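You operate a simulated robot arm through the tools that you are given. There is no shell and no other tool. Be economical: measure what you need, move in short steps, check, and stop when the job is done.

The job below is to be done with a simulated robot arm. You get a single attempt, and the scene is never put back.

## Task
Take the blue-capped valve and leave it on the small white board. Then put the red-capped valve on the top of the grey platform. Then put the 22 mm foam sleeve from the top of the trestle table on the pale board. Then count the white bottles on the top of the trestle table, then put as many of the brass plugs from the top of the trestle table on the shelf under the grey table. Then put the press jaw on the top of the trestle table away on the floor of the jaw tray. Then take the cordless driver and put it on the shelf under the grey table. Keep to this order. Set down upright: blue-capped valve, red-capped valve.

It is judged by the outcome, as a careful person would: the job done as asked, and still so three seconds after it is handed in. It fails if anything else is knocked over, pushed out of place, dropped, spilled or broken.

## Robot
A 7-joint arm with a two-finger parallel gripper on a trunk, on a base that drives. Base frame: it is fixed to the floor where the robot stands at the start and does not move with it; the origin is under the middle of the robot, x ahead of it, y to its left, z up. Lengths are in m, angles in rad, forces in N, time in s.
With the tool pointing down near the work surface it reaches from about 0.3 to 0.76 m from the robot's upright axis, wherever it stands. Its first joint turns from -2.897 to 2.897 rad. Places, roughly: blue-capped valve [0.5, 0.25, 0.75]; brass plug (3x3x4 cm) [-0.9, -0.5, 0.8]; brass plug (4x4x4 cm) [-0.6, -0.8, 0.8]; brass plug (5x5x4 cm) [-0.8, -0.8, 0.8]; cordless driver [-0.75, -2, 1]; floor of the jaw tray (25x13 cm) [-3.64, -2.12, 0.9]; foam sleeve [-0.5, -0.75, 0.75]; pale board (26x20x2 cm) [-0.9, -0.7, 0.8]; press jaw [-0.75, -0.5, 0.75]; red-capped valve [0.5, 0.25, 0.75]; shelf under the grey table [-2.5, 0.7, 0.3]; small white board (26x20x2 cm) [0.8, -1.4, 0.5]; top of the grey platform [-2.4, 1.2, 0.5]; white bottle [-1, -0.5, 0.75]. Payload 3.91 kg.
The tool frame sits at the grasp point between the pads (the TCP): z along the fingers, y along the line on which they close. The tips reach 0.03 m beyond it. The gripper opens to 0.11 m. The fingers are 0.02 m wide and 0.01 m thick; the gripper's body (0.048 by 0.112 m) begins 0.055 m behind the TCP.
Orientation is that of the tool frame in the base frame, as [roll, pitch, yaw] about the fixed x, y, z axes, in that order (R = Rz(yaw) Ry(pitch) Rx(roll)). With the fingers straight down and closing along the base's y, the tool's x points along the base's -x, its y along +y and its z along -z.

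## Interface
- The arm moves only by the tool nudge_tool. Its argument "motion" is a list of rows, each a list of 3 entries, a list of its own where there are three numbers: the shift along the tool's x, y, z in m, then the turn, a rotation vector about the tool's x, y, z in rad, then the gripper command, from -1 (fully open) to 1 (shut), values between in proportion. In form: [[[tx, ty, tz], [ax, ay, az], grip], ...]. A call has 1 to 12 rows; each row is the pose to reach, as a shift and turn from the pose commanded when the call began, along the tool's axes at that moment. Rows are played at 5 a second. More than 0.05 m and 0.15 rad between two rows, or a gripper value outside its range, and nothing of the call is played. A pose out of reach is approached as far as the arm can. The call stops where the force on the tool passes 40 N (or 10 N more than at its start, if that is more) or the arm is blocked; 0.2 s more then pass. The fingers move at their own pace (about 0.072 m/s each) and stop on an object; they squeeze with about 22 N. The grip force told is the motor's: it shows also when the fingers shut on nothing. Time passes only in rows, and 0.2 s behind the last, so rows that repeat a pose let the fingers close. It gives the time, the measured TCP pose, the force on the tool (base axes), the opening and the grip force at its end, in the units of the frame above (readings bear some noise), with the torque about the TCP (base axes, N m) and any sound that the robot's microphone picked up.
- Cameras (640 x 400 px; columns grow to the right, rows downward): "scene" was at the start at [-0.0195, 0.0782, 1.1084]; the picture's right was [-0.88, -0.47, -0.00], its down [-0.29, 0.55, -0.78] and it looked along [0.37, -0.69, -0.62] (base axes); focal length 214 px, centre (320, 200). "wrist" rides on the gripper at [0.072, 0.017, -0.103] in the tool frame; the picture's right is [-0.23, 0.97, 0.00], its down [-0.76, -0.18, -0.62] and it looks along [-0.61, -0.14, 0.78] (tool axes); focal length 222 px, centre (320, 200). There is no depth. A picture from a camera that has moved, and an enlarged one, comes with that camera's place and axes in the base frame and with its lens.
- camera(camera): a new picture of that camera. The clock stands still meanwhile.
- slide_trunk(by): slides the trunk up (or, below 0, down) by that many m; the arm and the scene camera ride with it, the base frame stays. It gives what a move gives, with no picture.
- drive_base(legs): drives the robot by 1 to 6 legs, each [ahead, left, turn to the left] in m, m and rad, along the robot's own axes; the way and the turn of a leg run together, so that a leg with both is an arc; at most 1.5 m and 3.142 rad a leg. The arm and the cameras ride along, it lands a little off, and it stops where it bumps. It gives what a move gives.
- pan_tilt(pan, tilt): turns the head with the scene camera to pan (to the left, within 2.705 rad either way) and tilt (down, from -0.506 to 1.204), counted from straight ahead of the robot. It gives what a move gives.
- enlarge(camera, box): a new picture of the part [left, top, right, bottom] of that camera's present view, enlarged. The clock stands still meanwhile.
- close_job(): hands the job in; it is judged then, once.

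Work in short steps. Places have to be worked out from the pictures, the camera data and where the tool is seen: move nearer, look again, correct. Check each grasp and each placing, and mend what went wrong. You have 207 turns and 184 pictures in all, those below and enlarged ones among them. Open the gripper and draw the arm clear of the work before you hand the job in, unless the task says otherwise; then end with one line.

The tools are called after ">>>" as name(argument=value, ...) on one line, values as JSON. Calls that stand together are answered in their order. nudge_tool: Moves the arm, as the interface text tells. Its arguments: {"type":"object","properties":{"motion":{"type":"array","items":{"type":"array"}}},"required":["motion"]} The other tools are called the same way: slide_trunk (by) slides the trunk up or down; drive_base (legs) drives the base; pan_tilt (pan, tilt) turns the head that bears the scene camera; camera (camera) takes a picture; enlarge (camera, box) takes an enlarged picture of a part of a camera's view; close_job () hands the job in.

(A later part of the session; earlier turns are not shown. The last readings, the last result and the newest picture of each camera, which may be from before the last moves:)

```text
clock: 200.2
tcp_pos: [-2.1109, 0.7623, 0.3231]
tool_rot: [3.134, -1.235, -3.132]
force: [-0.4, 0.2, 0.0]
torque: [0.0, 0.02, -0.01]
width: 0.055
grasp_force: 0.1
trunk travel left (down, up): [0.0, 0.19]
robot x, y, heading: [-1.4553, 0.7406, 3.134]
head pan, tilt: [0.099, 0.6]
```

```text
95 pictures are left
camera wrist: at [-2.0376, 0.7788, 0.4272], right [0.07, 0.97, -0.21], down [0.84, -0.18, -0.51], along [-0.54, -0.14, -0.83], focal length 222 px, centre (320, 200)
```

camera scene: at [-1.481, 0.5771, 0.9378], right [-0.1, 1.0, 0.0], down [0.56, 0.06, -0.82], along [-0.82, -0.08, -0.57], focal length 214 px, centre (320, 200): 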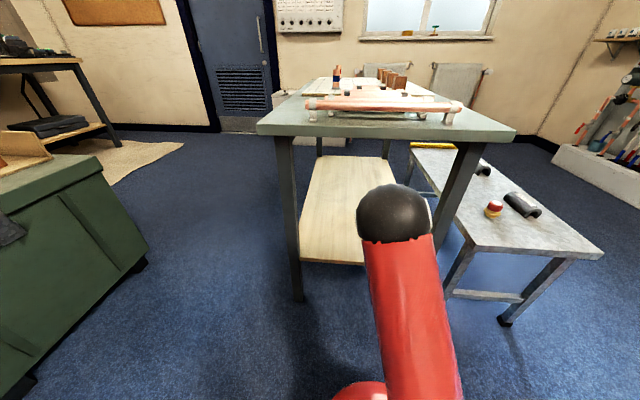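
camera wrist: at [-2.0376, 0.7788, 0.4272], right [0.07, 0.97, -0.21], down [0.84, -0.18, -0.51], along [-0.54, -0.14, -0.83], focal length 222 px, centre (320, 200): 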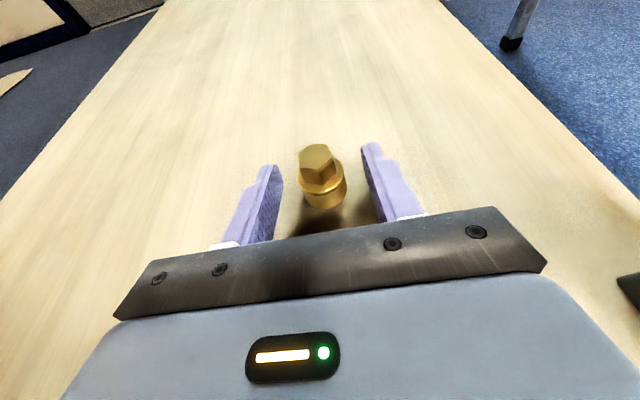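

Plug 1 stands on the shelf. I retract, raise, and return to the trestle for the second plug.

>>> nudge_tool(motion=[[[0.0376, 0, -0.0137], [0, 0, 0], 0.0], [[0.0752, 0, -0.0274], [0, 0, 0], 0.0]])

>>> drive_base(legs=[[-0.3, 0, 0]])

>>> nudge_tool(motion=[[[0.0376, 0, -0.0137], [0, 0, 0], -0.2], [[0.0752, 0, -0.0274], [0, 0, 0], -0.3], [[0.1128, 0, -0.041], [0, 0, 0], -0.45], [[0.1504, 0, -0.0547], [0, 0, 0], -0.45], [[0.188, 0, -0.0684], [0, 0, 0], -0.45], [[0.23, 0, -0.084], [0, 0, 0], -0.45]])

>>> slide_trunk(by=0.177)

>>> drive_base(legs=[[0, 0, 1.57], [0.25, 0.39, 0]])

>>> camera(camera="wrist")

```text
clock: 200.8
tcp_pos: [-2.1116, 0.7599, 0.4021]
tool_rot: [3.136, -1.234, -3.134]
force: [0.0, -0.6, -0.1]
torque: [0.04, -0.02, 0.01]
width: 0.0551
grasp_force: 0.1
trunk travel left (down, up): [0.0, 0.19]
robot x, y, heading: [-1.4522, 0.7379, 3.137]
head pan, tilt: [0.099, 0.6]
```

```text
clock: 202.8
tcp_pos: [-1.8097, 0.7584, 0.4038]
tool_rot: [3.134, -1.235, -3.131]
force: [0.0, 0.1, -0.4]
torque: [-0.03, 0.0, 0.0]
width: 0.0549
grasp_force: 0.0
trunk travel left (down, up): [0.0, 0.19]
robot x, y, heading: [-1.1509, 0.7394, -3.142]
head pan, tilt: [0.099, 0.6]
```

```text
clock: 204.2
tcp_pos: [-1.806, 0.7577, 0.649]
tool_rot: [3.136, -1.235, -3.129]
force: [-0.4, 0.3, -0.3]
torque: [0.01, 0.03, -0.02]
width: 0.0798
grasp_force: 0.1
trunk travel left (down, up): [0.0, 0.19]
robot x, y, heading: [-1.1525, 0.7433, -3.142]
head pan, tilt: [0.099, 0.6]
```

```text
clock: 206.2
tcp_pos: [-1.8045, 0.757, 0.8248]
tool_rot: [3.134, -1.235, -3.13]
force: [0.6, 0.5, 0.2]
torque: [-0.02, -0.01, 0.0]
width: 0.0796
grasp_force: 0.1
trunk travel left (down, up): [-0.177, 0.013]
robot x, y, heading: [-1.1521, 0.7368, -3.143]
head pan, tilt: [0.099, 0.6]
```

```text
clock: 212.8
tcp_pos: [-0.777, -0.1607, 0.8251]
tool_rot: [3.136, -1.235, -1.553]
force: [0.0, 0.0, 0.4]
torque: [0.03, -0.03, 0.01]
width: 0.0798
grasp_force: 0.1
trunk travel left (down, up): [-0.177, 0.013]
robot x, y, heading: [-0.7645, 0.4943, -1.563]
head pan, tilt: [0.099, 0.6]
```

```text
94 pictures are left
camera wrist: at [-0.7936, -0.0865, 0.9289], right [-0.98, 0.07, -0.21], down [0.17, 0.84, -0.51], along [0.15, -0.54, -0.83], focal length 222 px, centre (320, 200)
```

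wrist: 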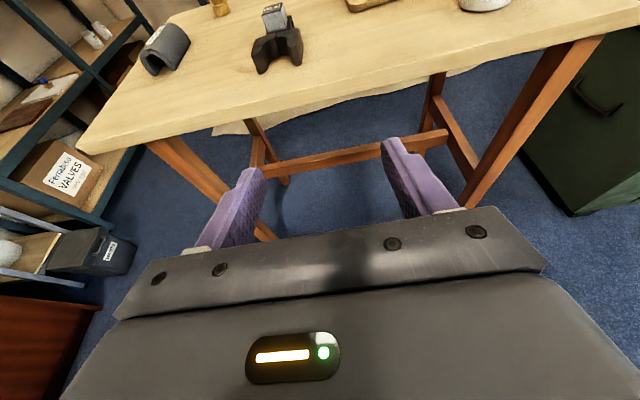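

I reduce the tilt to about 40° from vertical for the far plug, so the wrist stays above the table, and raise a little before moving in over the table.

>>> nudge_tool(motion=[[[0.0142, 0, -0.005], [0, -0.134, 0], -0.45], [[0.0283, 0, -0.01], [0, -0.268, 0], -0.45], [[0.0425, 0, -0.015], [0, -0.402, 0], -0.45], [[0.0566, 0, -0.0198], [0, -0.535, 0], -0.45]])

>>> drive_base(legs=[[0.3, 0.01, -0.012]])

>>> camera(camera="wrist")

>>> camera(camera="scene")

```text
clock: 213.8
tcp_pos: [-0.7756, -0.1598, 0.8851]
tool_rot: [3.136, -0.698, -1.558]
force: [0.2, 0.1, -0.3]
torque: [-0.01, -0.01, -0.04]
width: 0.0794
grasp_force: 0.1
out of reach, approached as far as the arm can: row 1
trunk travel left (down, up): [-0.177, 0.013]
robot x, y, heading: [-0.7631, 0.4979, -1.561]
head pan, tilt: [0.099, 0.6]
```

```text
clock: 215.9
tcp_pos: [-0.7749, -0.4646, 0.8845]
tool_rot: [3.138, -0.697, -1.572]
force: [-0.1, 0.2, 0.1]
torque: [-0.03, -0.03, 0.02]
width: 0.0796
grasp_force: 0.1
trunk travel left (down, up): [-0.177, 0.013]
robot x, y, heading: [-0.7488, 0.1869, -1.576]
head pan, tilt: [0.099, 0.6]
```

```text
93 pictures are left
camera wrist: at [-0.7904, -0.4539, 1.0123], right [-0.97, 0.18, -0.14], down [0.18, 0.98, -0.01], along [0.14, -0.04, -0.99], focal length 222 px, centre (320, 200)
```

wrist: 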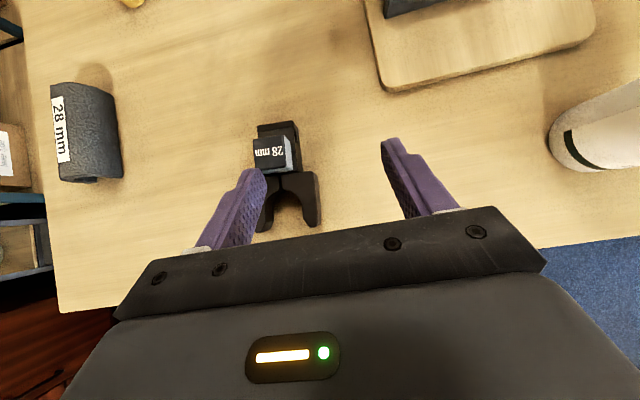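

```text
92 pictures are left
camera scene: at [-0.5888, 0.1598, 1.1148], right [-1.0, -0.09, 0.0], down [-0.05, 0.56, -0.82], along [0.08, -0.82, -0.57], focal length 214 px, centre (320, 200)
```

scene: 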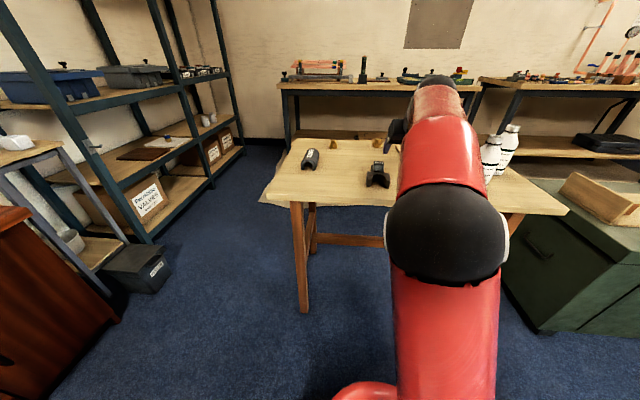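

The jaw is well below the tool. I drive 0.2 further in to see the far plug.

>>> drive_base(legs=[[0.2, 0.01, 0]])

>>> camera(camera="wrist")

```text
clock: 217.5
tcp_pos: [-0.767, -0.6684, 0.8858]
tool_rot: [3.138, -0.697, -1.575]
force: [0.4, -0.4, 1.0]
torque: [0.01, -0.01, 0.04]
width: 0.0798
grasp_force: 0.1
trunk travel left (down, up): [-0.177, 0.013]
robot x, y, heading: [-0.7472, -0.0128, -1.584]
head pan, tilt: [0.099, 0.6]
```

```text
91 pictures are left
camera wrist: at [-0.7836, -0.6559, 1.0124], right [-0.97, 0.18, -0.14], down [0.18, 0.98, -0.01], along [0.14, -0.04, -0.99], focal length 222 px, centre (320, 200)
```

wrist: 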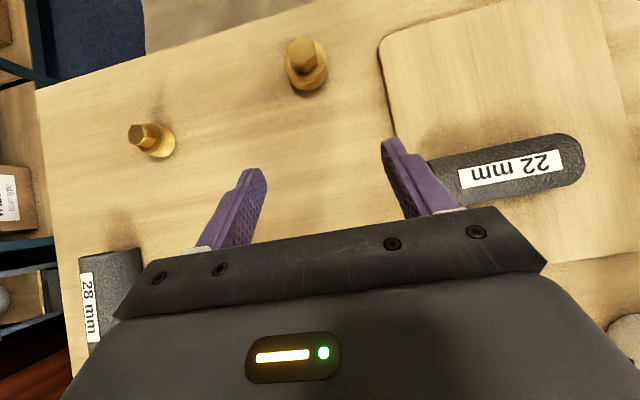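

Plug B is at about [-0.760, -0.808]. I move over it and descend with the fingers on either side.

>>> nudge_tool(motion=[[[0.0285, -0.002, 0.0325], [0, 0, 0], -0.45], [[0.057, -0.004, 0.065], [0, 0, 0], -0.45], [[0.0854, -0.007, 0.0975], [0, 0, 0], -0.45], [[0.0616, -0.007, 0.126], [0, 0, 0], -0.45], [[0.0616, -0.007, 0.126], [0, 0, 0], -0.45]])

>>> camera(camera="wrist")

```text
clock: 218.7
tcp_pos: [-0.7613, -0.7956, 0.8261]
tool_rot: [3.14, -0.697, -1.575]
force: [-0.2, -0.1, -0.3]
torque: [0.0, -0.01, -0.01]
width: 0.0797
grasp_force: 0.1
trunk travel left (down, up): [-0.177, 0.013]
robot x, y, heading: [-0.7438, -0.0144, -1.58]
head pan, tilt: [0.099, 0.6]
```

```text
90 pictures are left
camera wrist: at [-0.7778, -0.7843, 0.954], right [-0.97, 0.18, -0.14], down [0.18, 0.98, -0.01], along [0.14, -0.04, -0.99], focal length 222 px, centre (320, 200)
```

wrist: 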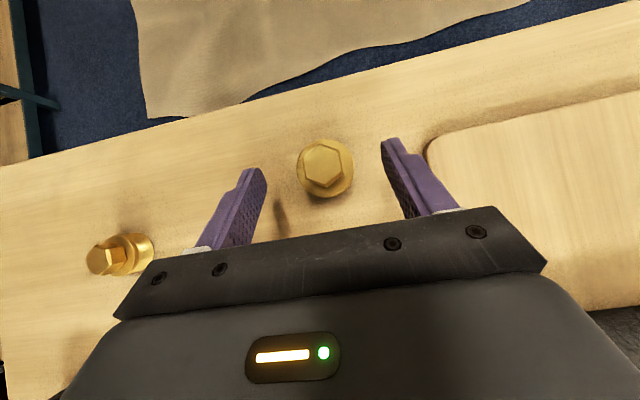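

The plug is centred at y≈-0.814. I lower 34 mm to grasp height.

>>> nudge_tool(motion=[[[-0.009, 0, 0.0147], [0, 0, 0], -0.45], [[-0.018, 0.0005, 0.0293], [0, 0, 0], -0.45], [[-0.018, 0.0005, 0.0293], [0, 0, 0], -0.45]])

>>> nudge_tool(motion=[[[0, 0, 0], [0, 0, 0], 1], [[0, 0, 0], [0, 0, 0], 1], [[0, 0, 0], [0, 0, 0], 1], [[0, 0, 0], [0, 0, 0], 1]])

>>> camera(camera="wrist")

```text
clock: 219.5
tcp_pos: [-0.761, -0.8007, 0.7909]
tool_rot: [3.139, -0.699, -1.575]
force: [-0.2, 0.2, 0.2]
torque: [-0.02, 0.0, 0.0]
width: 0.0797
grasp_force: 0.0
trunk travel left (down, up): [-0.177, 0.013]
robot x, y, heading: [-0.7425, -0.0155, -1.579]
head pan, tilt: [0.099, 0.6]
```

```text
clock: 220.5
tcp_pos: [-0.7625, -0.8013, 0.7918]
tool_rot: [3.137, -0.697, -1.574]
force: [0.4, -0.1, 0.5]
torque: [0.0, -0.03, -0.01]
width: 0.045
grasp_force: 21.9
trunk travel left (down, up): [-0.177, 0.013]
robot x, y, heading: [-0.7448, -0.0159, -1.576]
head pan, tilt: [0.099, 0.6]
```

```text
89 pictures are left
camera wrist: at [-0.7786, -0.7892, 0.919], right [-0.97, 0.18, -0.14], down [0.18, 0.98, -0.01], along [0.14, -0.04, -0.99], focal length 222 px, centre (320, 200)
```

wrist: 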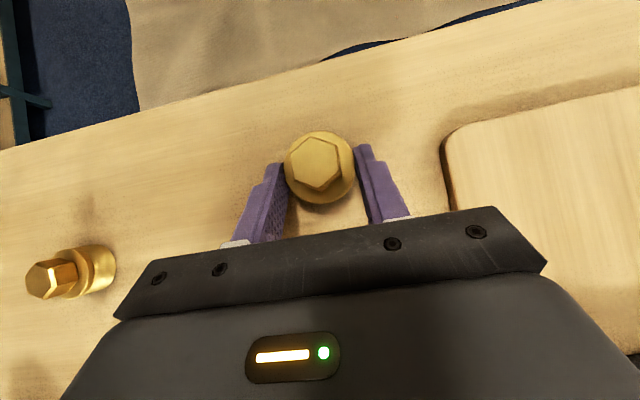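

The plug is held near the tips, so I reopen, go forward 9 mm and close again for a firmer hold.

>>> nudge_tool(motion=[[[0, 0, 0], [0, 0, 0], 0.0], [[0, 0, 0], [0, 0, 0], -0.2], [[0.0069, 0, 0.0058], [0, 0, 0], -0.2], [[0.0069, 0, 0.0058], [0, 0, 0], -0.2], [[0.0069, 0, 0.0058], [0, 0, 0], 1], [[0.0069, 0, 0.0058], [0, 0, 0], 1], [[0.0069, 0, 0.0058], [0, 0, 0], 1], [[0.0069, 0, 0.0058], [0, 0, 0], 1]])

>>> camera(camera="wrist")

```text
clock: 222.3
tcp_pos: [-0.7629, -0.8108, 0.7924]
tool_rot: [3.139, -0.698, -1.573]
force: [0.0, -0.3, -0.1]
torque: [0.01, -0.02, 0.02]
width: 0.0452
grasp_force: 21.9
trunk travel left (down, up): [-0.177, 0.013]
robot x, y, heading: [-0.745, -0.0133, -1.58]
head pan, tilt: [0.099, 0.6]
```

```text
88 pictures are left
camera wrist: at [-0.778, -0.7987, 0.9198], right [-0.97, 0.18, -0.14], down [0.18, 0.98, -0.01], along [0.14, -0.04, -0.99], focal length 222 px, centre (320, 200)
```

wrist: 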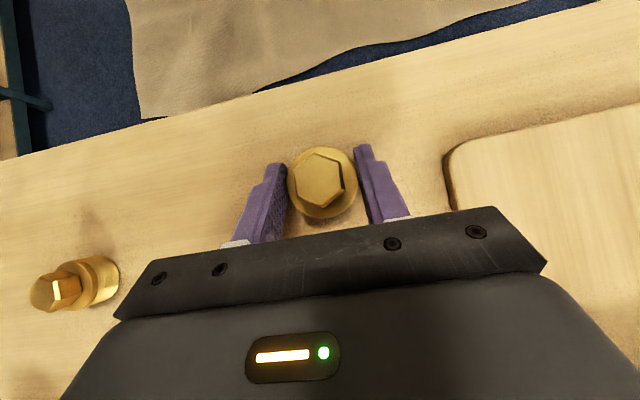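

Firmly held. I lift 10 cm, back off and carry it to the grey table, stopping farther back because of the longer reach.

>>> nudge_tool(motion=[[[0.0214, 0, -0.0256], [0, 0, 0], 1], [[0.0428, 0, -0.0511], [0, 0, 0], 1], [[0.0642, 0, -0.0767], [0, 0, 0], 1], [[0.0642, 0, -0.0767], [0, 0, 0], 1]])

>>> drive_base(legs=[[-0.52, 0, 0], [0, 0, -1.57], [0.25, -0.13, 0]])

>>> camera(camera="wrist")

>>> camera(camera="scene")

```text
clock: 223.3
tcp_pos: [-0.7644, -0.7985, 0.8759]
tool_rot: [3.139, -0.699, -1.575]
force: [0.7, -0.7, -1.1]
torque: [-0.02, 0.0, 0.02]
width: 0.0449
grasp_force: 21.6
out of reach, approached as far as the arm can: row 3, 4
trunk travel left (down, up): [-0.177, 0.013]
robot x, y, heading: [-0.7407, -0.0151, -1.578]
head pan, tilt: [0.099, 0.6]
```

```text
clock: 231.6
tcp_pos: [-1.7752, 0.6255, 0.8747]
tool_rot: [3.138, -0.699, -3.116]
force: [-0.7, -0.3, -0.9]
torque: [0.02, 0.01, 0.02]
width: 0.0453
grasp_force: 21.6
trunk travel left (down, up): [-0.177, 0.013]
robot x, y, heading: [-0.9895, 0.626, -3.121]
head pan, tilt: [0.099, 0.6]
```

```text
87 pictures are left
camera wrist: at [-1.764, 0.6426, 1.0027], right [0.15, 0.98, -0.14], down [0.99, -0.15, -0.01], along [-0.04, -0.14, -0.99], focal length 222 px, centre (320, 200)
```

wrist: 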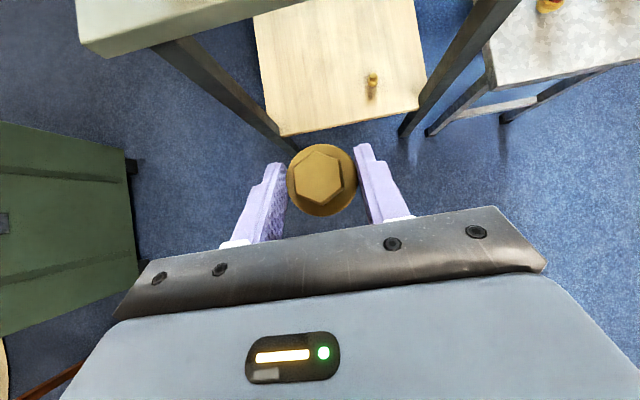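

```text
86 pictures are left
camera scene: at [-1.0143, 0.4653, 1.1148], right [-0.12, 0.99, 0.0], down [0.56, 0.07, -0.82], along [-0.82, -0.1, -0.57], focal length 214 px, centre (320, 200)
```

scene: 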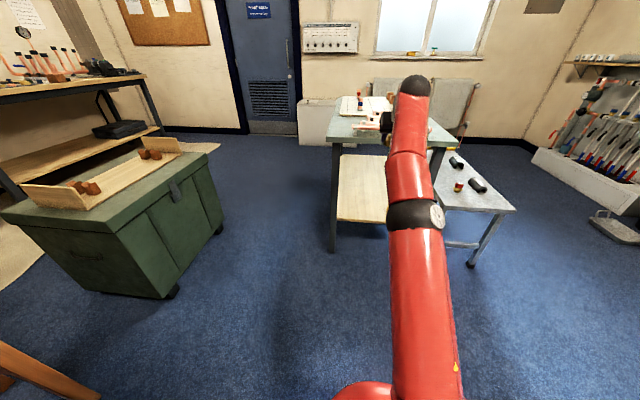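

Plug 1 can be seen on the shelf at y≈0.76; I aim for y≈0.65 beside it. I lower the trunk and arm outside the table.

>>> drive_base(legs=[[0, -0.01, -0.02]])

>>> slide_trunk(by=-0.177)

>>> nudge_tool(motion=[[[-0.0356, 0, 0.019], [0, 0, 0], 1], [[-0.0712, 0, 0.038], [0, 0, 0], 1], [[-0.1069, 0, 0.0574], [0, 0, 0], 1], [[-0.1425, 0, 0.0765], [0, 0, 0], 1], [[-0.178, 0, 0.0956], [0, 0, 0], 1], [[-0.2138, 0, 0.1148], [0, 0, 0], 1], [[-0.2494, 0, 0.134], [0, 0, 0], 1], [[-0.285, 0, 0.153], [0, 0, 0], 1]])

>>> camera(camera="wrist")

>>> camera(camera="scene")

```text
clock: 232.4
tcp_pos: [-1.7751, 0.6513, 0.8755]
tool_rot: [3.139, -0.7, -3.136]
force: [-0.3, 0.2, -0.5]
torque: [0.0, -0.02, -0.01]
width: 0.045
grasp_force: 21.7
trunk travel left (down, up): [-0.177, 0.013]
robot x, y, heading: [-0.9874, 0.6354, -3.142]
head pan, tilt: [0.099, 0.6]
```

```text
clock: 234.4
tcp_pos: [-1.7752, 0.6513, 0.698]
tool_rot: [3.141, -0.698, -3.137]
force: [0.8, 1.0, -0.7]
torque: [0.03, -0.02, -0.02]
width: 0.0453
grasp_force: 22.6
trunk travel left (down, up): [0.0, 0.19]
robot x, y, heading: [-0.9907, 0.6391, -3.142]
head pan, tilt: [0.099, 0.6]
```

```text
clock: 236.2
tcp_pos: [-1.6541, 0.6523, 0.3959]
tool_rot: [3.139, -0.7, -3.137]
force: [0.0, -0.7, -1.1]
torque: [0.03, -0.01, -0.03]
width: 0.0452
grasp_force: 22.4
trunk travel left (down, up): [0.0, 0.19]
robot x, y, heading: [-0.9889, 0.6389, -3.139]
head pan, tilt: [0.099, 0.6]
```

```text
85 pictures are left
camera wrist: at [-1.6428, 0.6695, 0.5234], right [0.17, 0.97, -0.14], down [0.98, -0.17, -0.01], along [-0.04, -0.14, -0.99], focal length 222 px, centre (320, 200)
```

wrist: 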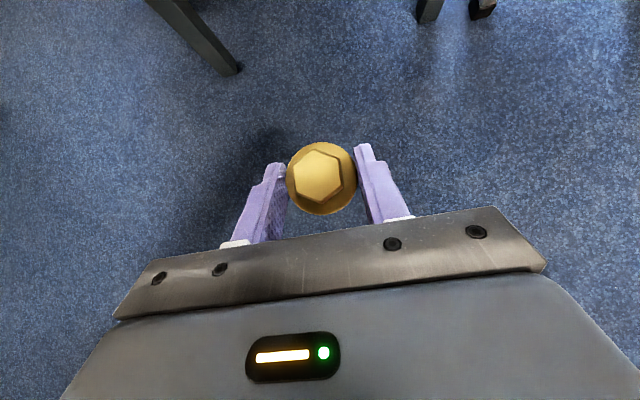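

```text
84 pictures are left
camera scene: at [-1.0175, 0.476, 0.9378], right [-0.1, 0.99, 0.0], down [0.56, 0.06, -0.82], along [-0.82, -0.08, -0.57], focal length 214 px, centre (320, 200)
```

scene: 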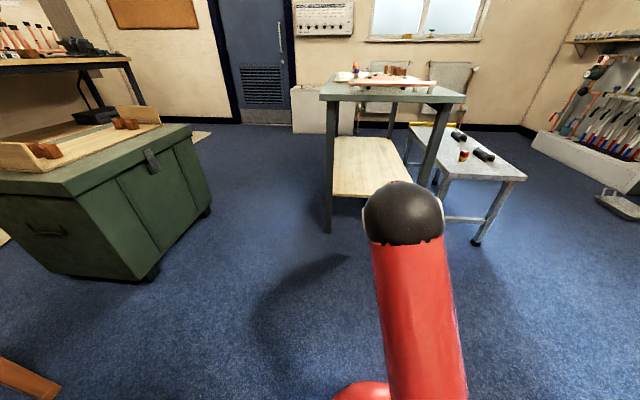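

Clear to go in at z≈0.396. I drive 0.44 forward.

>>> drive_base(legs=[[0.44, 0, 0]])

>>> camera(camera="wrist")

>>> camera(camera="scene")

```text
clock: 238.8
tcp_pos: [-2.0888, 0.6545, 0.3963]
tool_rot: [3.139, -0.698, -3.14]
force: [0.1, 0.1, -0.5]
torque: [0.0, -0.02, 0.0]
width: 0.045
grasp_force: 21.9
trunk travel left (down, up): [0.0, 0.19]
robot x, y, heading: [-1.4266, 0.6397, 3.141]
head pan, tilt: [0.099, 0.6]
```

```text
83 pictures are left
camera wrist: at [-2.0778, 0.6709, 0.5234], right [0.17, 0.97, -0.14], down [0.98, -0.18, -0.01], along [-0.04, -0.14, -0.99], focal length 222 px, centre (320, 200)
```

wrist: 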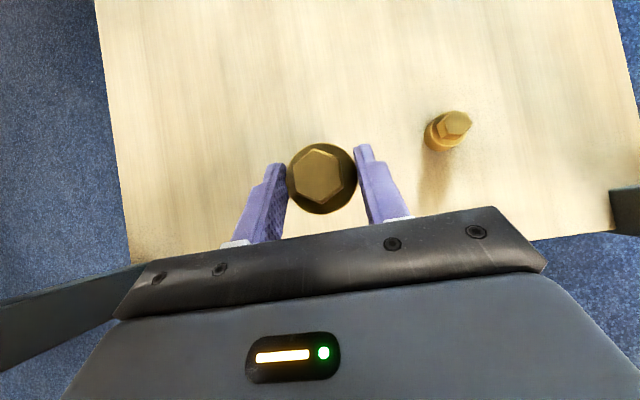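

```text
82 pictures are left
camera scene: at [-1.4527, 0.4762, 0.9378], right [-0.1, 1.0, 0.0], down [0.56, 0.06, -0.82], along [-0.82, -0.08, -0.57], focal length 214 px, centre (320, 200)
```

scene: 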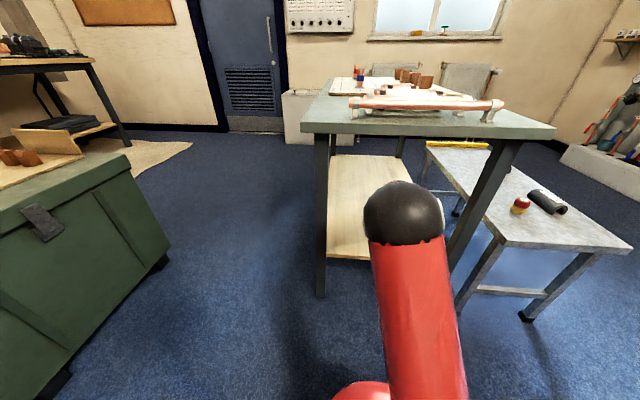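

The plug is over the shelf, well clear of plug 1. I lower 5.6 cm, then creep.

>>> nudge_tool(motion=[[[-0.018, 0, 0.0215], [0, 0, 0], 1], [[-0.036, 0, 0.0429], [0, 0, 0], 1], [[-0.036, 0, 0.0429], [0, 0, 0], 1]])

>>> nudge_tool(motion=[[[-0.0026, 0, 0.0031], [0, 0, 0], 1], [[-0.0026, 0, 0.0031], [0, 0, 0], 1]])

>>> nudge_tool(motion=[[[-0.0019, 0, 0.0023], [0, 0, 0], 1], [[-0.0019, 0, 0.0023], [0, 0, 0], 1]])

```text
clock: 239.6
tcp_pos: [-2.0878, 0.6548, 0.342]
tool_rot: [3.137, -0.699, -3.139]
force: [0.0, -0.5, -0.8]
torque: [0.03, -0.01, 0.01]
width: 0.0452
grasp_force: 21.8
trunk travel left (down, up): [0.0, 0.19]
robot x, y, heading: [-1.4277, 0.6372, 3.141]
head pan, tilt: [0.099, 0.6]
```

```text
clock: 240.2
tcp_pos: [-2.0886, 0.6548, 0.337]
tool_rot: [3.138, -0.699, -3.137]
force: [0.1, -0.3, -1.3]
torque: [0.02, 0.02, -0.02]
width: 0.0452
grasp_force: 22.3
trunk travel left (down, up): [0.0, 0.19]
robot x, y, heading: [-1.4241, 0.637, 3.141]
head pan, tilt: [0.099, 0.6]
```

```text
clock: 240.8
tcp_pos: [-2.0877, 0.6536, 0.3328]
tool_rot: [-3.141, -0.698, -3.138]
force: [-0.2, 0.4, -1.2]
torque: [0.03, 0.01, 0.01]
width: 0.0449
grasp_force: 21.9
trunk travel left (down, up): [0.0, 0.19]
robot x, y, heading: [-1.4235, 0.6381, 3.141]
head pan, tilt: [0.099, 0.6]
```

Close to the expected height; 2 mm more and then release.

>>> nudge_tool(motion=[[[-0.0016, 0, 0.0019], [0, 0, 0], 1], [[-0.0016, 0, 0.0019], [0, 0, 0], 1]])

>>> nudge_tool(motion=[[[0, 0, 0], [0, 0, 0], 0.1], [[0, 0, 0], [0, 0, 0], -0.1], [[0, 0, 0], [0, 0, 0], -0.3], [[0, 0, 0], [0, 0, 0], -0.3]])

>>> camera(camera="wrist")

```text
clock: 241.4
tcp_pos: [-2.089, 0.6554, 0.3319]
tool_rot: [3.141, -0.701, -3.138]
force: [1.1, 1.2, 8.0]
torque: [-0.08, -0.13, 0.03]
width: 0.0454
grasp_force: 22.4
trunk travel left (down, up): [0.0, 0.19]
robot x, y, heading: [-1.4277, 0.6385, 3.139]
head pan, tilt: [0.099, 0.6]
```

```text
clock: 242.4
tcp_pos: [-2.0885, 0.6541, 0.3305]
tool_rot: [3.138, -0.697, -3.136]
force: [0.1, -1.0, 1.1]
torque: [-0.01, 0.0, 0.0]
width: 0.0715
grasp_force: 0.1
trunk travel left (down, up): [0.0, 0.19]
robot x, y, heading: [-1.4252, 0.6378, 3.133]
head pan, tilt: [0.099, 0.6]
```

```text
81 pictures are left
camera wrist: at [-2.0779, 0.6715, 0.4579], right [0.17, 0.97, -0.14], down [0.98, -0.18, -0.01], along [-0.04, -0.14, -0.99], focal length 222 px, centre (320, 200)
```

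wrist: 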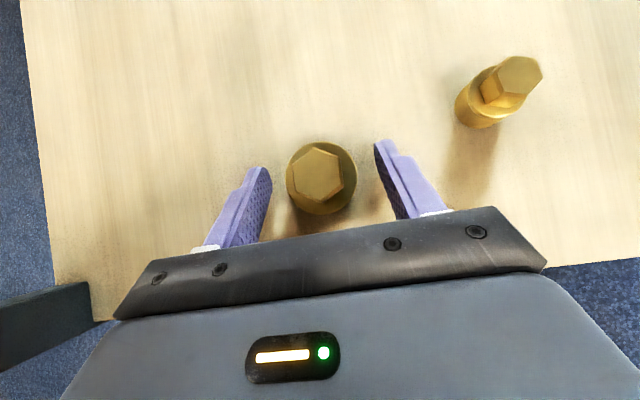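

Both plugs stand on the shelf. I withdraw, and look toward the jaw tray on the far bench.

>>> nudge_tool(motion=[[[0.0257, 0, -0.0306], [0, 0, 0], -0.3], [[0.0514, 0, -0.0612], [0, 0, 0], -0.3]])

>>> drive_base(legs=[[-0.35, 0, 0]])

>>> slide_trunk(by=0.177)

>>> pan_tilt(pan=0.9, tilt=0.2)

>>> camera(camera="scene")

```text
clock: 243.0
tcp_pos: [-2.0888, 0.6557, 0.4106]
tool_rot: [3.141, -0.698, -3.137]
force: [0.9, -0.2, -0.2]
torque: [-0.01, -0.01, -0.01]
width: 0.0714
grasp_force: 0.1
trunk travel left (down, up): [0.0, 0.19]
robot x, y, heading: [-1.4228, 0.6369, 3.142]
head pan, tilt: [0.099, 0.6]
```

```text
clock: 245.2
tcp_pos: [-1.7443, 0.6513, 0.4096]
tool_rot: [3.139, -0.699, -3.135]
force: [0.5, 0.5, -0.2]
torque: [0.0, 0.0, -0.05]
width: 0.0716
grasp_force: 0.2
trunk travel left (down, up): [0.0, 0.19]
robot x, y, heading: [-1.0793, 0.6354, -3.138]
head pan, tilt: [0.099, 0.6]
```

```text
clock: 247.2
tcp_pos: [-1.7445, 0.6524, 0.5872]
tool_rot: [3.137, -0.698, -3.134]
force: [0.0, -0.2, -0.3]
torque: [0.02, -0.05, -0.01]
width: 0.0714
grasp_force: 0.0
trunk travel left (down, up): [-0.177, 0.013]
robot x, y, heading: [-1.0811, 0.6354, -3.139]
head pan, tilt: [0.099, 0.6]
```

```text
clock: 248.4
tcp_pos: [-1.7453, 0.6521, 0.5875]
tool_rot: [3.137, -0.699, -3.134]
force: [-0.1, 0.8, 1.3]
torque: [0.03, 0.02, 0.01]
width: 0.0717
grasp_force: 0.1
trunk travel left (down, up): [-0.177, 0.013]
robot x, y, heading: [-1.0834, 0.6414, -3.141]
head pan, tilt: [0.901, 0.201]
```

```text
80 pictures are left
camera scene: at [-1.0779, 0.4121, 1.1515], right [-0.78, 0.62, 0.0], down [0.12, 0.16, -0.98], along [-0.61, -0.77, -0.2], focal length 214 px, centre (320, 200)
```

scene: 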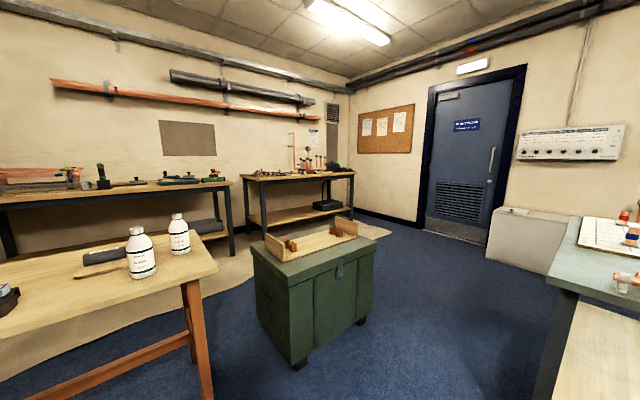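

>>> enlarge(camera="scene", box=[230, 130, 370, 217])

>>> enlarge(camera="scene", box=[0, 130, 240, 280])

```text
4.57 times, centred on (300, 174) of scene
camera zoom: at [-1.0779, 0.4121, 1.1515], right [-0.78, 0.62, 0.0], down [0.12, 0.16, -0.98], along [-0.61, -0.77, -0.2], focal length 980 px, centre (411, 321)
```

zoom: 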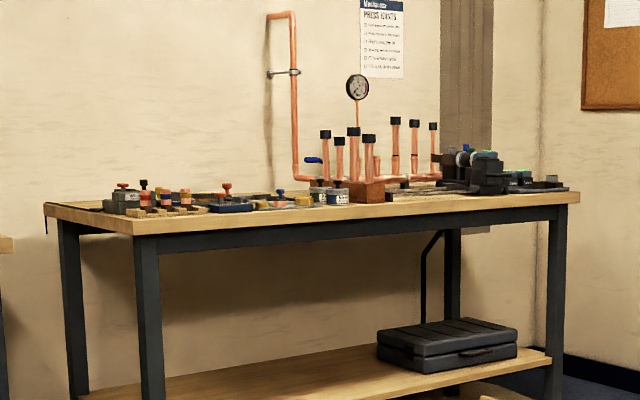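

```text
2.67 times, centred on (120, 205) of scene
camera zoom: at [-1.0779, 0.4121, 1.1515], right [-0.78, 0.62, 0.0], down [0.12, 0.16, -0.98], along [-0.61, -0.77, -0.2], focal length 572 px, centre (853, 187)
```

zoom: 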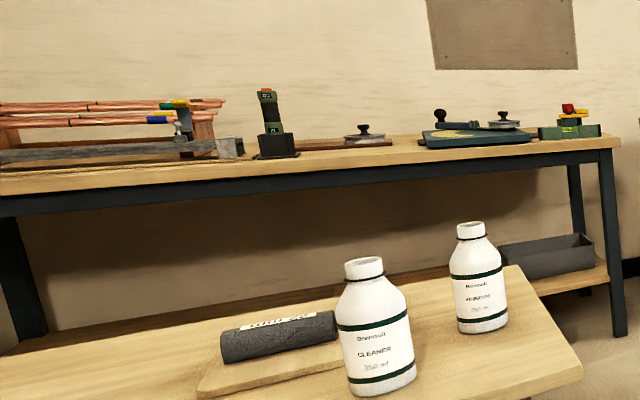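

The tray sits at the right end of the far bench, and the driver stands upright in a holder on the nearer bench. Now for the jaw: I raise the arm and go back to the trestle.

>>> nudge_tool(motion=[[[0.0322, 0, -0.0383], [0, 0, 0], -0.6], [[0.0643, 0, -0.0766], [0, 0, 0], -0.6], [[0.0965, 0, -0.115], [0, 0, 0], -0.6], [[0.1287, 0, -0.1533], [0, 0, 0], -0.6], [[0.161, 0, -0.1916], [0, 0, 0], -0.6], [[0.19, 0, -0.227], [0, 0, 0], -0.6]])

>>> drive_base(legs=[[0, 0, 1.57], [0.25, 0.36, 0], [0.2, 0, 0]])

>>> camera(camera="wrist")

```text
refused: row 3 steps farther than a row can; nothing moved
```

```text
clock: 255.5
tcp_pos: [-0.7726, -0.3714, 0.5882]
tool_rot: [3.141, -0.693, -1.608]
force: [4.8, 35.0, 11.9]
torque: [-5.23, 0.87, -0.48]
width: 0.0717
grasp_force: 0.0
trunk travel left (down, up): [-0.177, 0.013]
robot x, y, heading: [-0.737, 0.2807, -1.603]
head pan, tilt: [0.901, 0.201]
stopped in leg 3: the force on the tool passed its limit at 247 N (the readings are from after the stop); the commanded pose is now the measured one
```

```text
77 pictures are left
camera wrist: at [-0.7893, -0.36, 0.7145], right [-0.97, 0.21, -0.15], down [0.21, 0.98, -0.01], along [0.14, -0.04, -0.99], focal length 222 px, centre (320, 200)
```

wrist: 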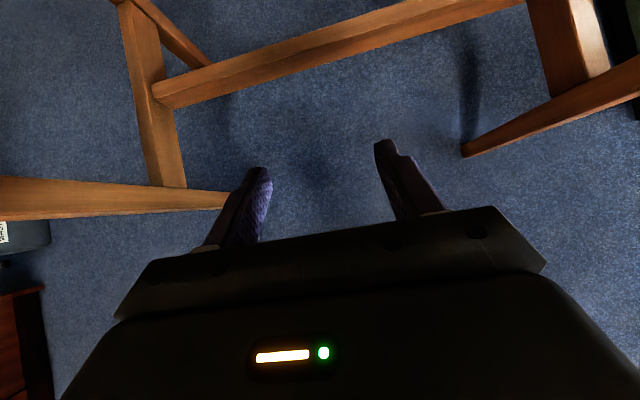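

My batching was a mistake: the raise was refused, and the hand bumped the trestle's edge. I back off straight away and check for damage.

>>> drive_base(legs=[[-0.3, 0, 0]])

>>> pan_tilt(pan=0.0, tilt=0.5)

>>> camera(camera="scene")

```text
clock: 257.6
tcp_pos: [-0.7636, -0.0744, 0.5848]
tool_rot: [-3.14, -0.691, -1.607]
force: [-0.1, -0.1, 0.8]
torque: [0.01, 0.0, -0.02]
width: 0.0714
grasp_force: 0.1
trunk travel left (down, up): [-0.177, 0.013]
robot x, y, heading: [-0.7249, 0.578, -1.612]
head pan, tilt: [0.901, 0.201]
```

```text
clock: 258.8
tcp_pos: [-0.7641, -0.0735, 0.5845]
tool_rot: [-3.141, -0.69, -1.606]
force: [-0.1, -0.3, -0.2]
torque: [0.0, 0.01, 0.01]
width: 0.0715
grasp_force: 0.1
trunk travel left (down, up): [-0.177, 0.013]
robot x, y, heading: [-0.7238, 0.5818, -1.612]
head pan, tilt: [0.0, 0.499]
```

```text
76 pictures are left
camera scene: at [-0.5716, 0.5466, 1.1239], right [-1.0, 0.04, 0.0], down [0.02, 0.48, -0.88], along [-0.03, -0.88, -0.48], focal length 214 px, centre (320, 200)
```

scene: 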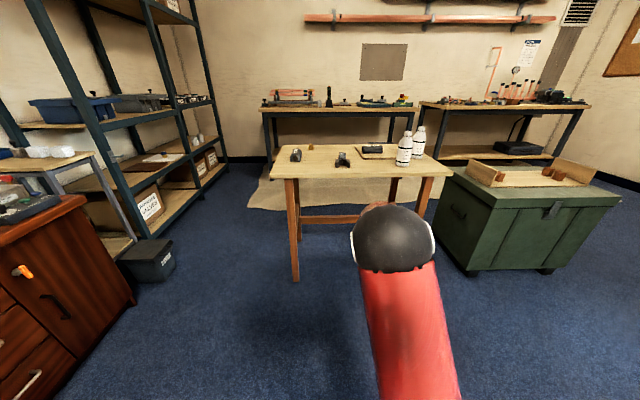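

All bottles and items still stand as before. I now raise the arm properly in smaller rows, checking the result before moving on.

>>> nudge_tool(motion=[[[0.0287, 0, -0.0346], [0, 0, 0], -0.6], [[0.0574, 0, -0.0693], [0, 0, 0], -0.6], [[0.0861, 0, -0.104], [0, 0, 0], -0.6], [[0.1148, 0, -0.1386], [0, 0, 0], -0.6], [[0.1435, 0, -0.1732], [0, 0, 0], -0.6], [[0.1722, 0, -0.208], [0, 0, 0], -0.6], [[0.198, 0, -0.239], [0, 0, 0], -0.6]])

>>> enlarge(camera="scene", box=[260, 110, 460, 235])

```text
clock: 260.4
tcp_pos: [-0.7623, -0.0756, 0.8947]
tool_rot: [3.141, -0.687, -1.604]
force: [-0.2, 0.0, 0.0]
torque: [0.0, -0.02, 0.01]
width: 0.0878
grasp_force: 0.1
trunk travel left (down, up): [-0.177, 0.013]
robot x, y, heading: [-0.7247, 0.5844, -1.605]
head pan, tilt: [0.0, 0.499]
```

```text
3.20 times, centred on (360, 172) of scene
camera zoom: at [-0.5716, 0.5465, 1.1238], right [-1.0, 0.04, 0.0], down [0.02, 0.48, -0.88], along [-0.03, -0.88, -0.48], focal length 686 px, centre (192, 288)
```

zoom: 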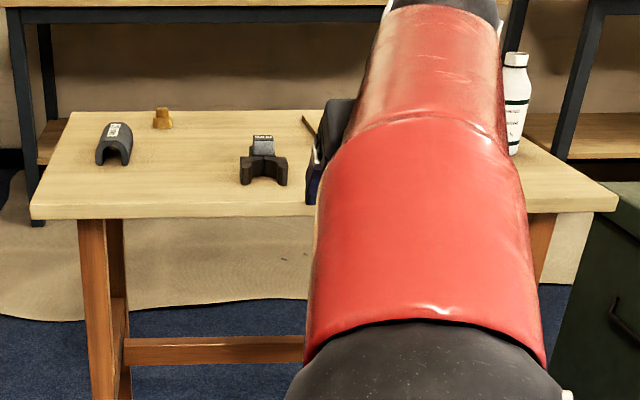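

The trestle and its items haven't moved. I approach the jaw from above.

>>> drive_base(legs=[[0.36, 0.02, 0.034]])

>>> camera(camera="wrist")

>>> enlarge(camera="wrist", box=[220, 80, 420, 205])

```text
clock: 262.7
tcp_pos: [-0.7336, -0.4334, 0.8953]
tool_rot: [-3.141, -0.69, -1.577]
force: [-0.3, 0.9, 0.5]
torque: [0.0, -0.03, 0.0]
width: 0.0882
grasp_force: 0.2
trunk travel left (down, up): [-0.177, 0.013]
robot x, y, heading: [-0.7112, 0.2295, -1.581]
head pan, tilt: [0.0, 0.499]
```

```text
74 pictures are left
camera wrist: at [-0.75, -0.4228, 1.0215], right [-0.97, 0.18, -0.14], down [0.18, 0.98, 0.0], along [0.14, -0.03, -0.99], focal length 222 px, centre (320, 200)
```

wrist: 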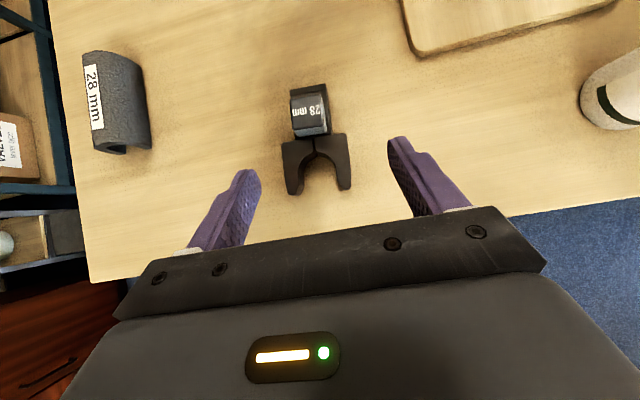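

```text
3.20 times, centred on (320, 142) of wrist
camera zoom: at [-0.75, -0.4228, 1.0215], right [-0.97, 0.18, -0.14], down [0.18, 0.98, 0.0], along [0.14, -0.03, -0.99], focal length 711 px, centre (320, 384)
```

zoom: 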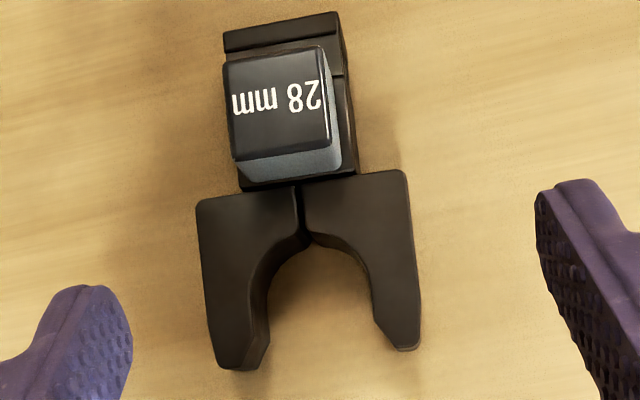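

The jaw's back block with the label is at about [-0.7235, -0.515], ~38 mm wide. I line up and descend over it.

>>> nudge_tool(motion=[[[0.0138, -0.005, 0.0438], [0, 0, 0], -0.45], [[0.0276, -0.01, 0.0876], [0, 0, 0], -0.45], [[0.0276, -0.01, 0.0876], [0, 0, 0], -0.45]])

>>> camera(camera="wrist")

```text
clock: 263.5
tcp_pos: [-0.7233, -0.5103, 0.8455]
tool_rot: [-3.142, -0.69, -1.579]
force: [0.4, 0.2, 0.1]
torque: [0.0, 0.0, -0.02]
width: 0.0797
grasp_force: 0.1
trunk travel left (down, up): [-0.177, 0.013]
robot x, y, heading: [-0.7145, 0.228, -1.58]
head pan, tilt: [0.0, 0.499]
```

```text
72 pictures are left
camera wrist: at [-0.7401, -0.5005, 0.9732], right [-0.97, 0.18, -0.14], down [0.18, 0.98, 0.0], along [0.14, -0.03, -0.99], focal length 222 px, centre (320, 200)
```

wrist: 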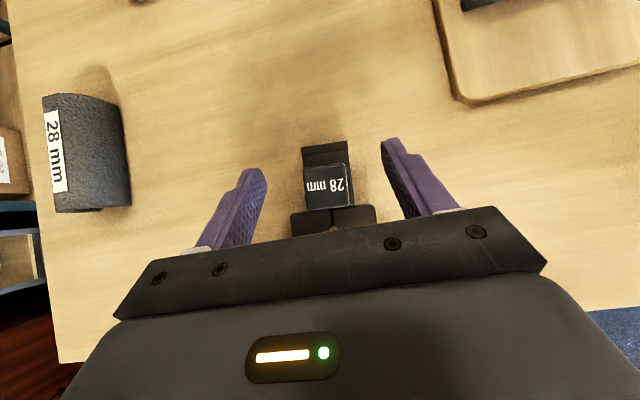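

Block centred between the fingers. I descend 5 cm and close.

>>> nudge_tool(motion=[[[-0.0159, 0, 0.0193], [0, 0, 0], -0.45], [[-0.0315, 0, 0.038], [0, 0, 0], -0.45], [[-0.0315, 0, 0.038], [0, 0, 0], -0.45], [[-0.0315, 0, 0.038], [0, 0, 0], 1], [[-0.0315, 0, 0.038], [0, 0, 0], 1], [[-0.0315, 0, 0.038], [0, 0, 0], 1], [[-0.0315, 0, 0.038], [0, 0, 0], 1]])

>>> enlarge(camera="wrist", box=[200, 100, 440, 250])

```text
clock: 265.1
tcp_pos: [-0.7257, -0.5088, 0.7965]
tool_rot: [-3.141, -0.689, -1.578]
force: [1.9, 1.3, 0.4]
torque: [-0.03, 0.14, -0.1]
width: 0.04
grasp_force: 22.2
trunk travel left (down, up): [-0.177, 0.013]
robot x, y, heading: [-0.7108, 0.2266, -1.584]
head pan, tilt: [0.0, 0.499]
```

```text
2.67 times, centred on (320, 175) of wrist
camera zoom: at [-0.7412, -0.4996, 0.9235], right [-0.97, 0.18, -0.14], down [0.18, 0.98, 0.0], along [0.14, -0.03, -0.99], focal length 592 px, centre (320, 267)
```

zoom: 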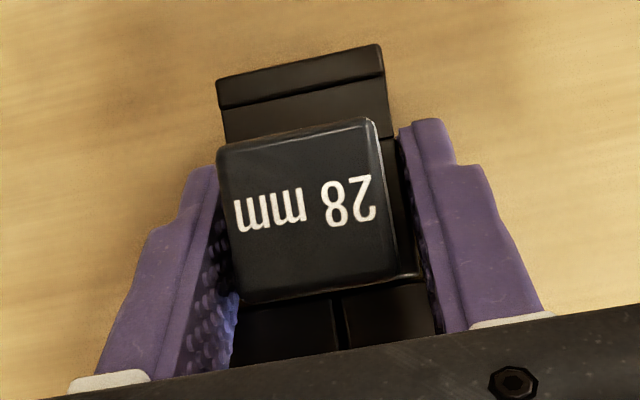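

Jaw gripped at 40 mm. I lift it and then check it hangs well before driving.

>>> nudge_tool(motion=[[[0.021, 0, -0.0254], [0, 0, 0], 1], [[0.042, 0, -0.0509], [0, 0, 0], 1], [[0.0637, 0, -0.0771], [0, 0, 0], 1], [[0.0637, 0, -0.0771], [0, 0, 0], 1]])

>>> camera(camera="wrist")

```text
clock: 266.1
tcp_pos: [-0.7273, -0.5124, 0.8958]
tool_rot: [3.14, -0.688, -1.578]
force: [-0.5, 0.2, -5.9]
torque: [-0.08, 0.05, -0.01]
width: 0.0398
grasp_force: 22.0
trunk travel left (down, up): [-0.177, 0.013]
robot x, y, heading: [-0.716, 0.2253, -1.579]
head pan, tilt: [0.0, 0.499]
```

```text
70 pictures are left
camera wrist: at [-0.7423, -0.5007, 1.0225], right [-0.97, 0.18, -0.14], down [0.18, 0.98, 0.0], along [0.14, -0.03, -0.99], focal length 222 px, centre (320, 200)
```

wrist: 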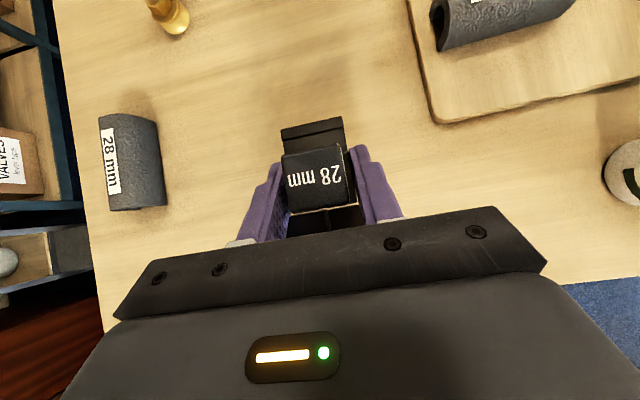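

The jaw hangs steady (about 0.6 kg). I back away, turn, and drive through the aisle between the chest and the grey table.

>>> drive_base(legs=[[-0.35, 0, 0], [0, 0, -1.57], [0.3, 0.55, 0], [1.3, 0, 0]])

>>> pan_tilt(pan=0.8, tilt=0.4)

>>> camera(camera="scene")

```text
clock: 281.4
tcp_pos: [-3.0354, 0.0164, 0.8951]
tool_rot: [3.141, -0.689, 3.141]
force: [0.2, 0.1, -6.9]
torque: [0.01, 0.06, -0.01]
width: 0.0398
grasp_force: 21.8
trunk travel left (down, up): [-0.177, 0.013]
robot x, y, heading: [-2.2997, 0.008, 3.142]
head pan, tilt: [0.0, 0.499]
```

```text
clock: 282.5
tcp_pos: [-3.0357, 0.0161, 0.8947]
tool_rot: [-3.141, -0.687, -3.141]
force: [-0.6, -0.8, -7.0]
torque: [-0.03, 0.02, 0.0]
width: 0.0403
grasp_force: 21.5
trunk travel left (down, up): [-0.177, 0.013]
robot x, y, heading: [-2.297, 0.0091, 3.14]
head pan, tilt: [0.799, 0.4]
```

```text
69 pictures are left
camera scene: at [-2.3039, -0.2117, 1.133], right [-0.71, 0.7, 0.0], down [0.27, 0.28, -0.92], along [-0.64, -0.66, -0.39], focal length 214 px, centre (320, 200)
```

scene: 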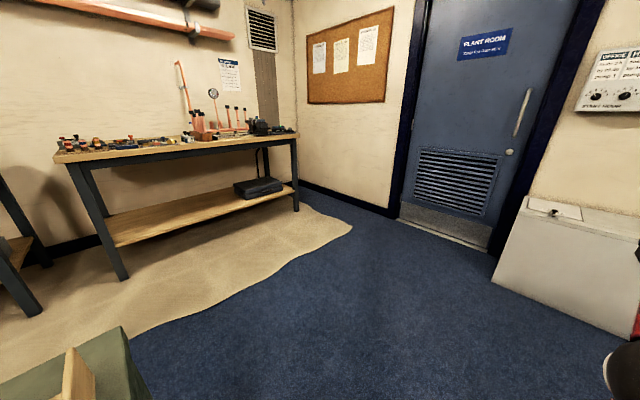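

The bench's front line is at y≈-2.1 with top z≈0.88, and the tray is near its right front corner. I drive closer and turn to face it.

>>> drive_base(legs=[[0.8, 0.5, 0], [0, 0, 1.57], [0.3, -0.4, 0]])

>>> pan_tilt(pan=-0.2, tilt=0.4)

>>> camera(camera="scene")

>>> camera(camera="wrist")

```text
clock: 293.9
tcp_pos: [-3.4918, -1.529, 0.8949]
tool_rot: [3.141, -0.688, -1.549]
force: [-0.1, -0.3, -6.6]
torque: [-0.01, -0.01, 0.01]
width: 0.0397
grasp_force: 21.7
trunk travel left (down, up): [-0.177, 0.013]
robot x, y, heading: [-3.5025, -0.789, -1.551]
head pan, tilt: [0.799, 0.4]
```

```text
clock: 295.1
tcp_pos: [-3.4913, -1.5287, 0.8953]
tool_rot: [-3.142, -0.688, -1.55]
force: [0.2, -0.1, -7.6]
torque: [-0.03, 0.0, -0.03]
width: 0.0401
grasp_force: 21.8
trunk travel left (down, up): [-0.177, 0.013]
robot x, y, heading: [-3.5008, -0.7904, -1.549]
head pan, tilt: [-0.201, 0.4]
```

```text
68 pictures are left
camera scene: at [-3.3633, -0.8198, 1.133], right [-0.98, 0.18, 0.0], down [0.07, 0.38, -0.92], along [-0.17, -0.91, -0.39], focal length 214 px, centre (320, 200)
```

scene: 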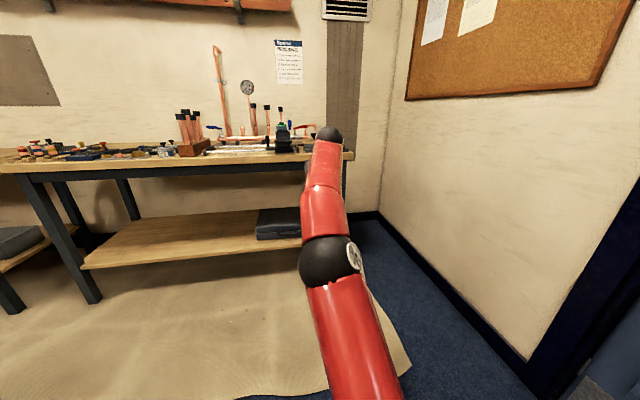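

```text
67 pictures are left
camera wrist: at [-3.5079, -1.519, 1.0223], right [-0.98, 0.15, -0.14], down [0.16, 0.99, 0.0], along [0.14, -0.02, -0.99], focal length 222 px, centre (320, 200)
```

wrist: 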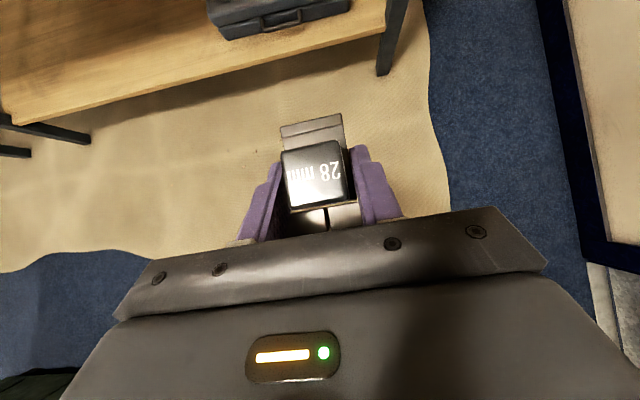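

The arm hides the tray, so I shift the robot left to see round it, and enlarge.

>>> drive_base(legs=[[0, 0.3, 0]])

>>> pan_tilt(pan=-0.35, tilt=0.3)

>>> enlarge(camera="scene", box=[200, 110, 440, 260])

```text
clock: 297.2
tcp_pos: [-3.1857, -1.5222, 0.8954]
tool_rot: [3.141, -0.688, -1.549]
force: [-0.5, 0.5, -6.7]
torque: [-0.07, 0.01, -0.01]
width: 0.0399
grasp_force: 22.4
trunk travel left (down, up): [-0.177, 0.013]
robot x, y, heading: [-3.1977, -0.7855, -1.548]
head pan, tilt: [-0.201, 0.4]
```

```text
clock: 297.9
tcp_pos: [-3.1862, -1.5222, 0.8962]
tool_rot: [3.141, -0.689, -1.547]
force: [-0.3, -1.1, -7.3]
torque: [0.02, 0.04, 0.0]
width: 0.0399
grasp_force: 21.9
trunk travel left (down, up): [-0.177, 0.013]
robot x, y, heading: [-3.1949, -0.7832, -1.549]
head pan, tilt: [-0.351, 0.3]
```

```text
2.67 times, centred on (320, 185) of scene
camera zoom: at [-3.0735, -0.8104, 1.1422], right [-0.95, 0.32, 0.0], down [0.1, 0.28, -0.95], along [-0.31, -0.9, -0.3], focal length 572 px, centre (320, 240)
```

zoom: 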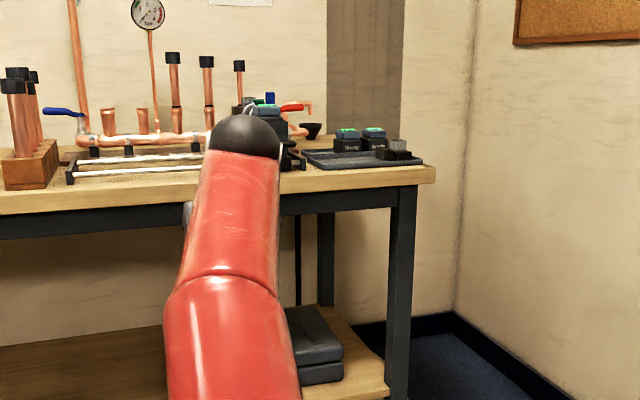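

I enlarge the tray further.

>>> enlarge(camera="scene", box=[304, 150, 368, 190])

```text
10.00 times, centred on (336, 170) of scene
camera zoom: at [-3.0735, -0.8104, 1.1422], right [-0.95, 0.32, 0.0], down [0.1, 0.28, -0.95], along [-0.31, -0.9, -0.3], focal length 2145 px, centre (160, 500)
```

zoom: 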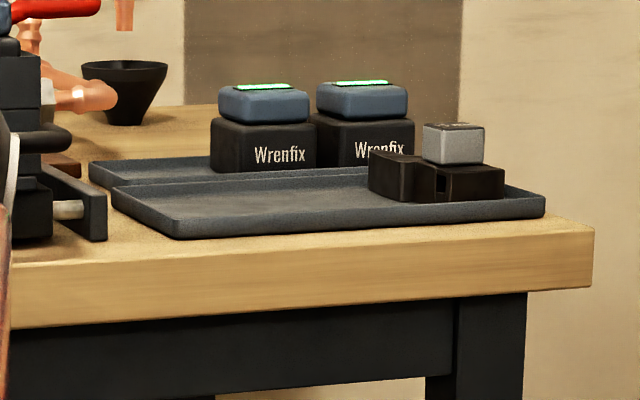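

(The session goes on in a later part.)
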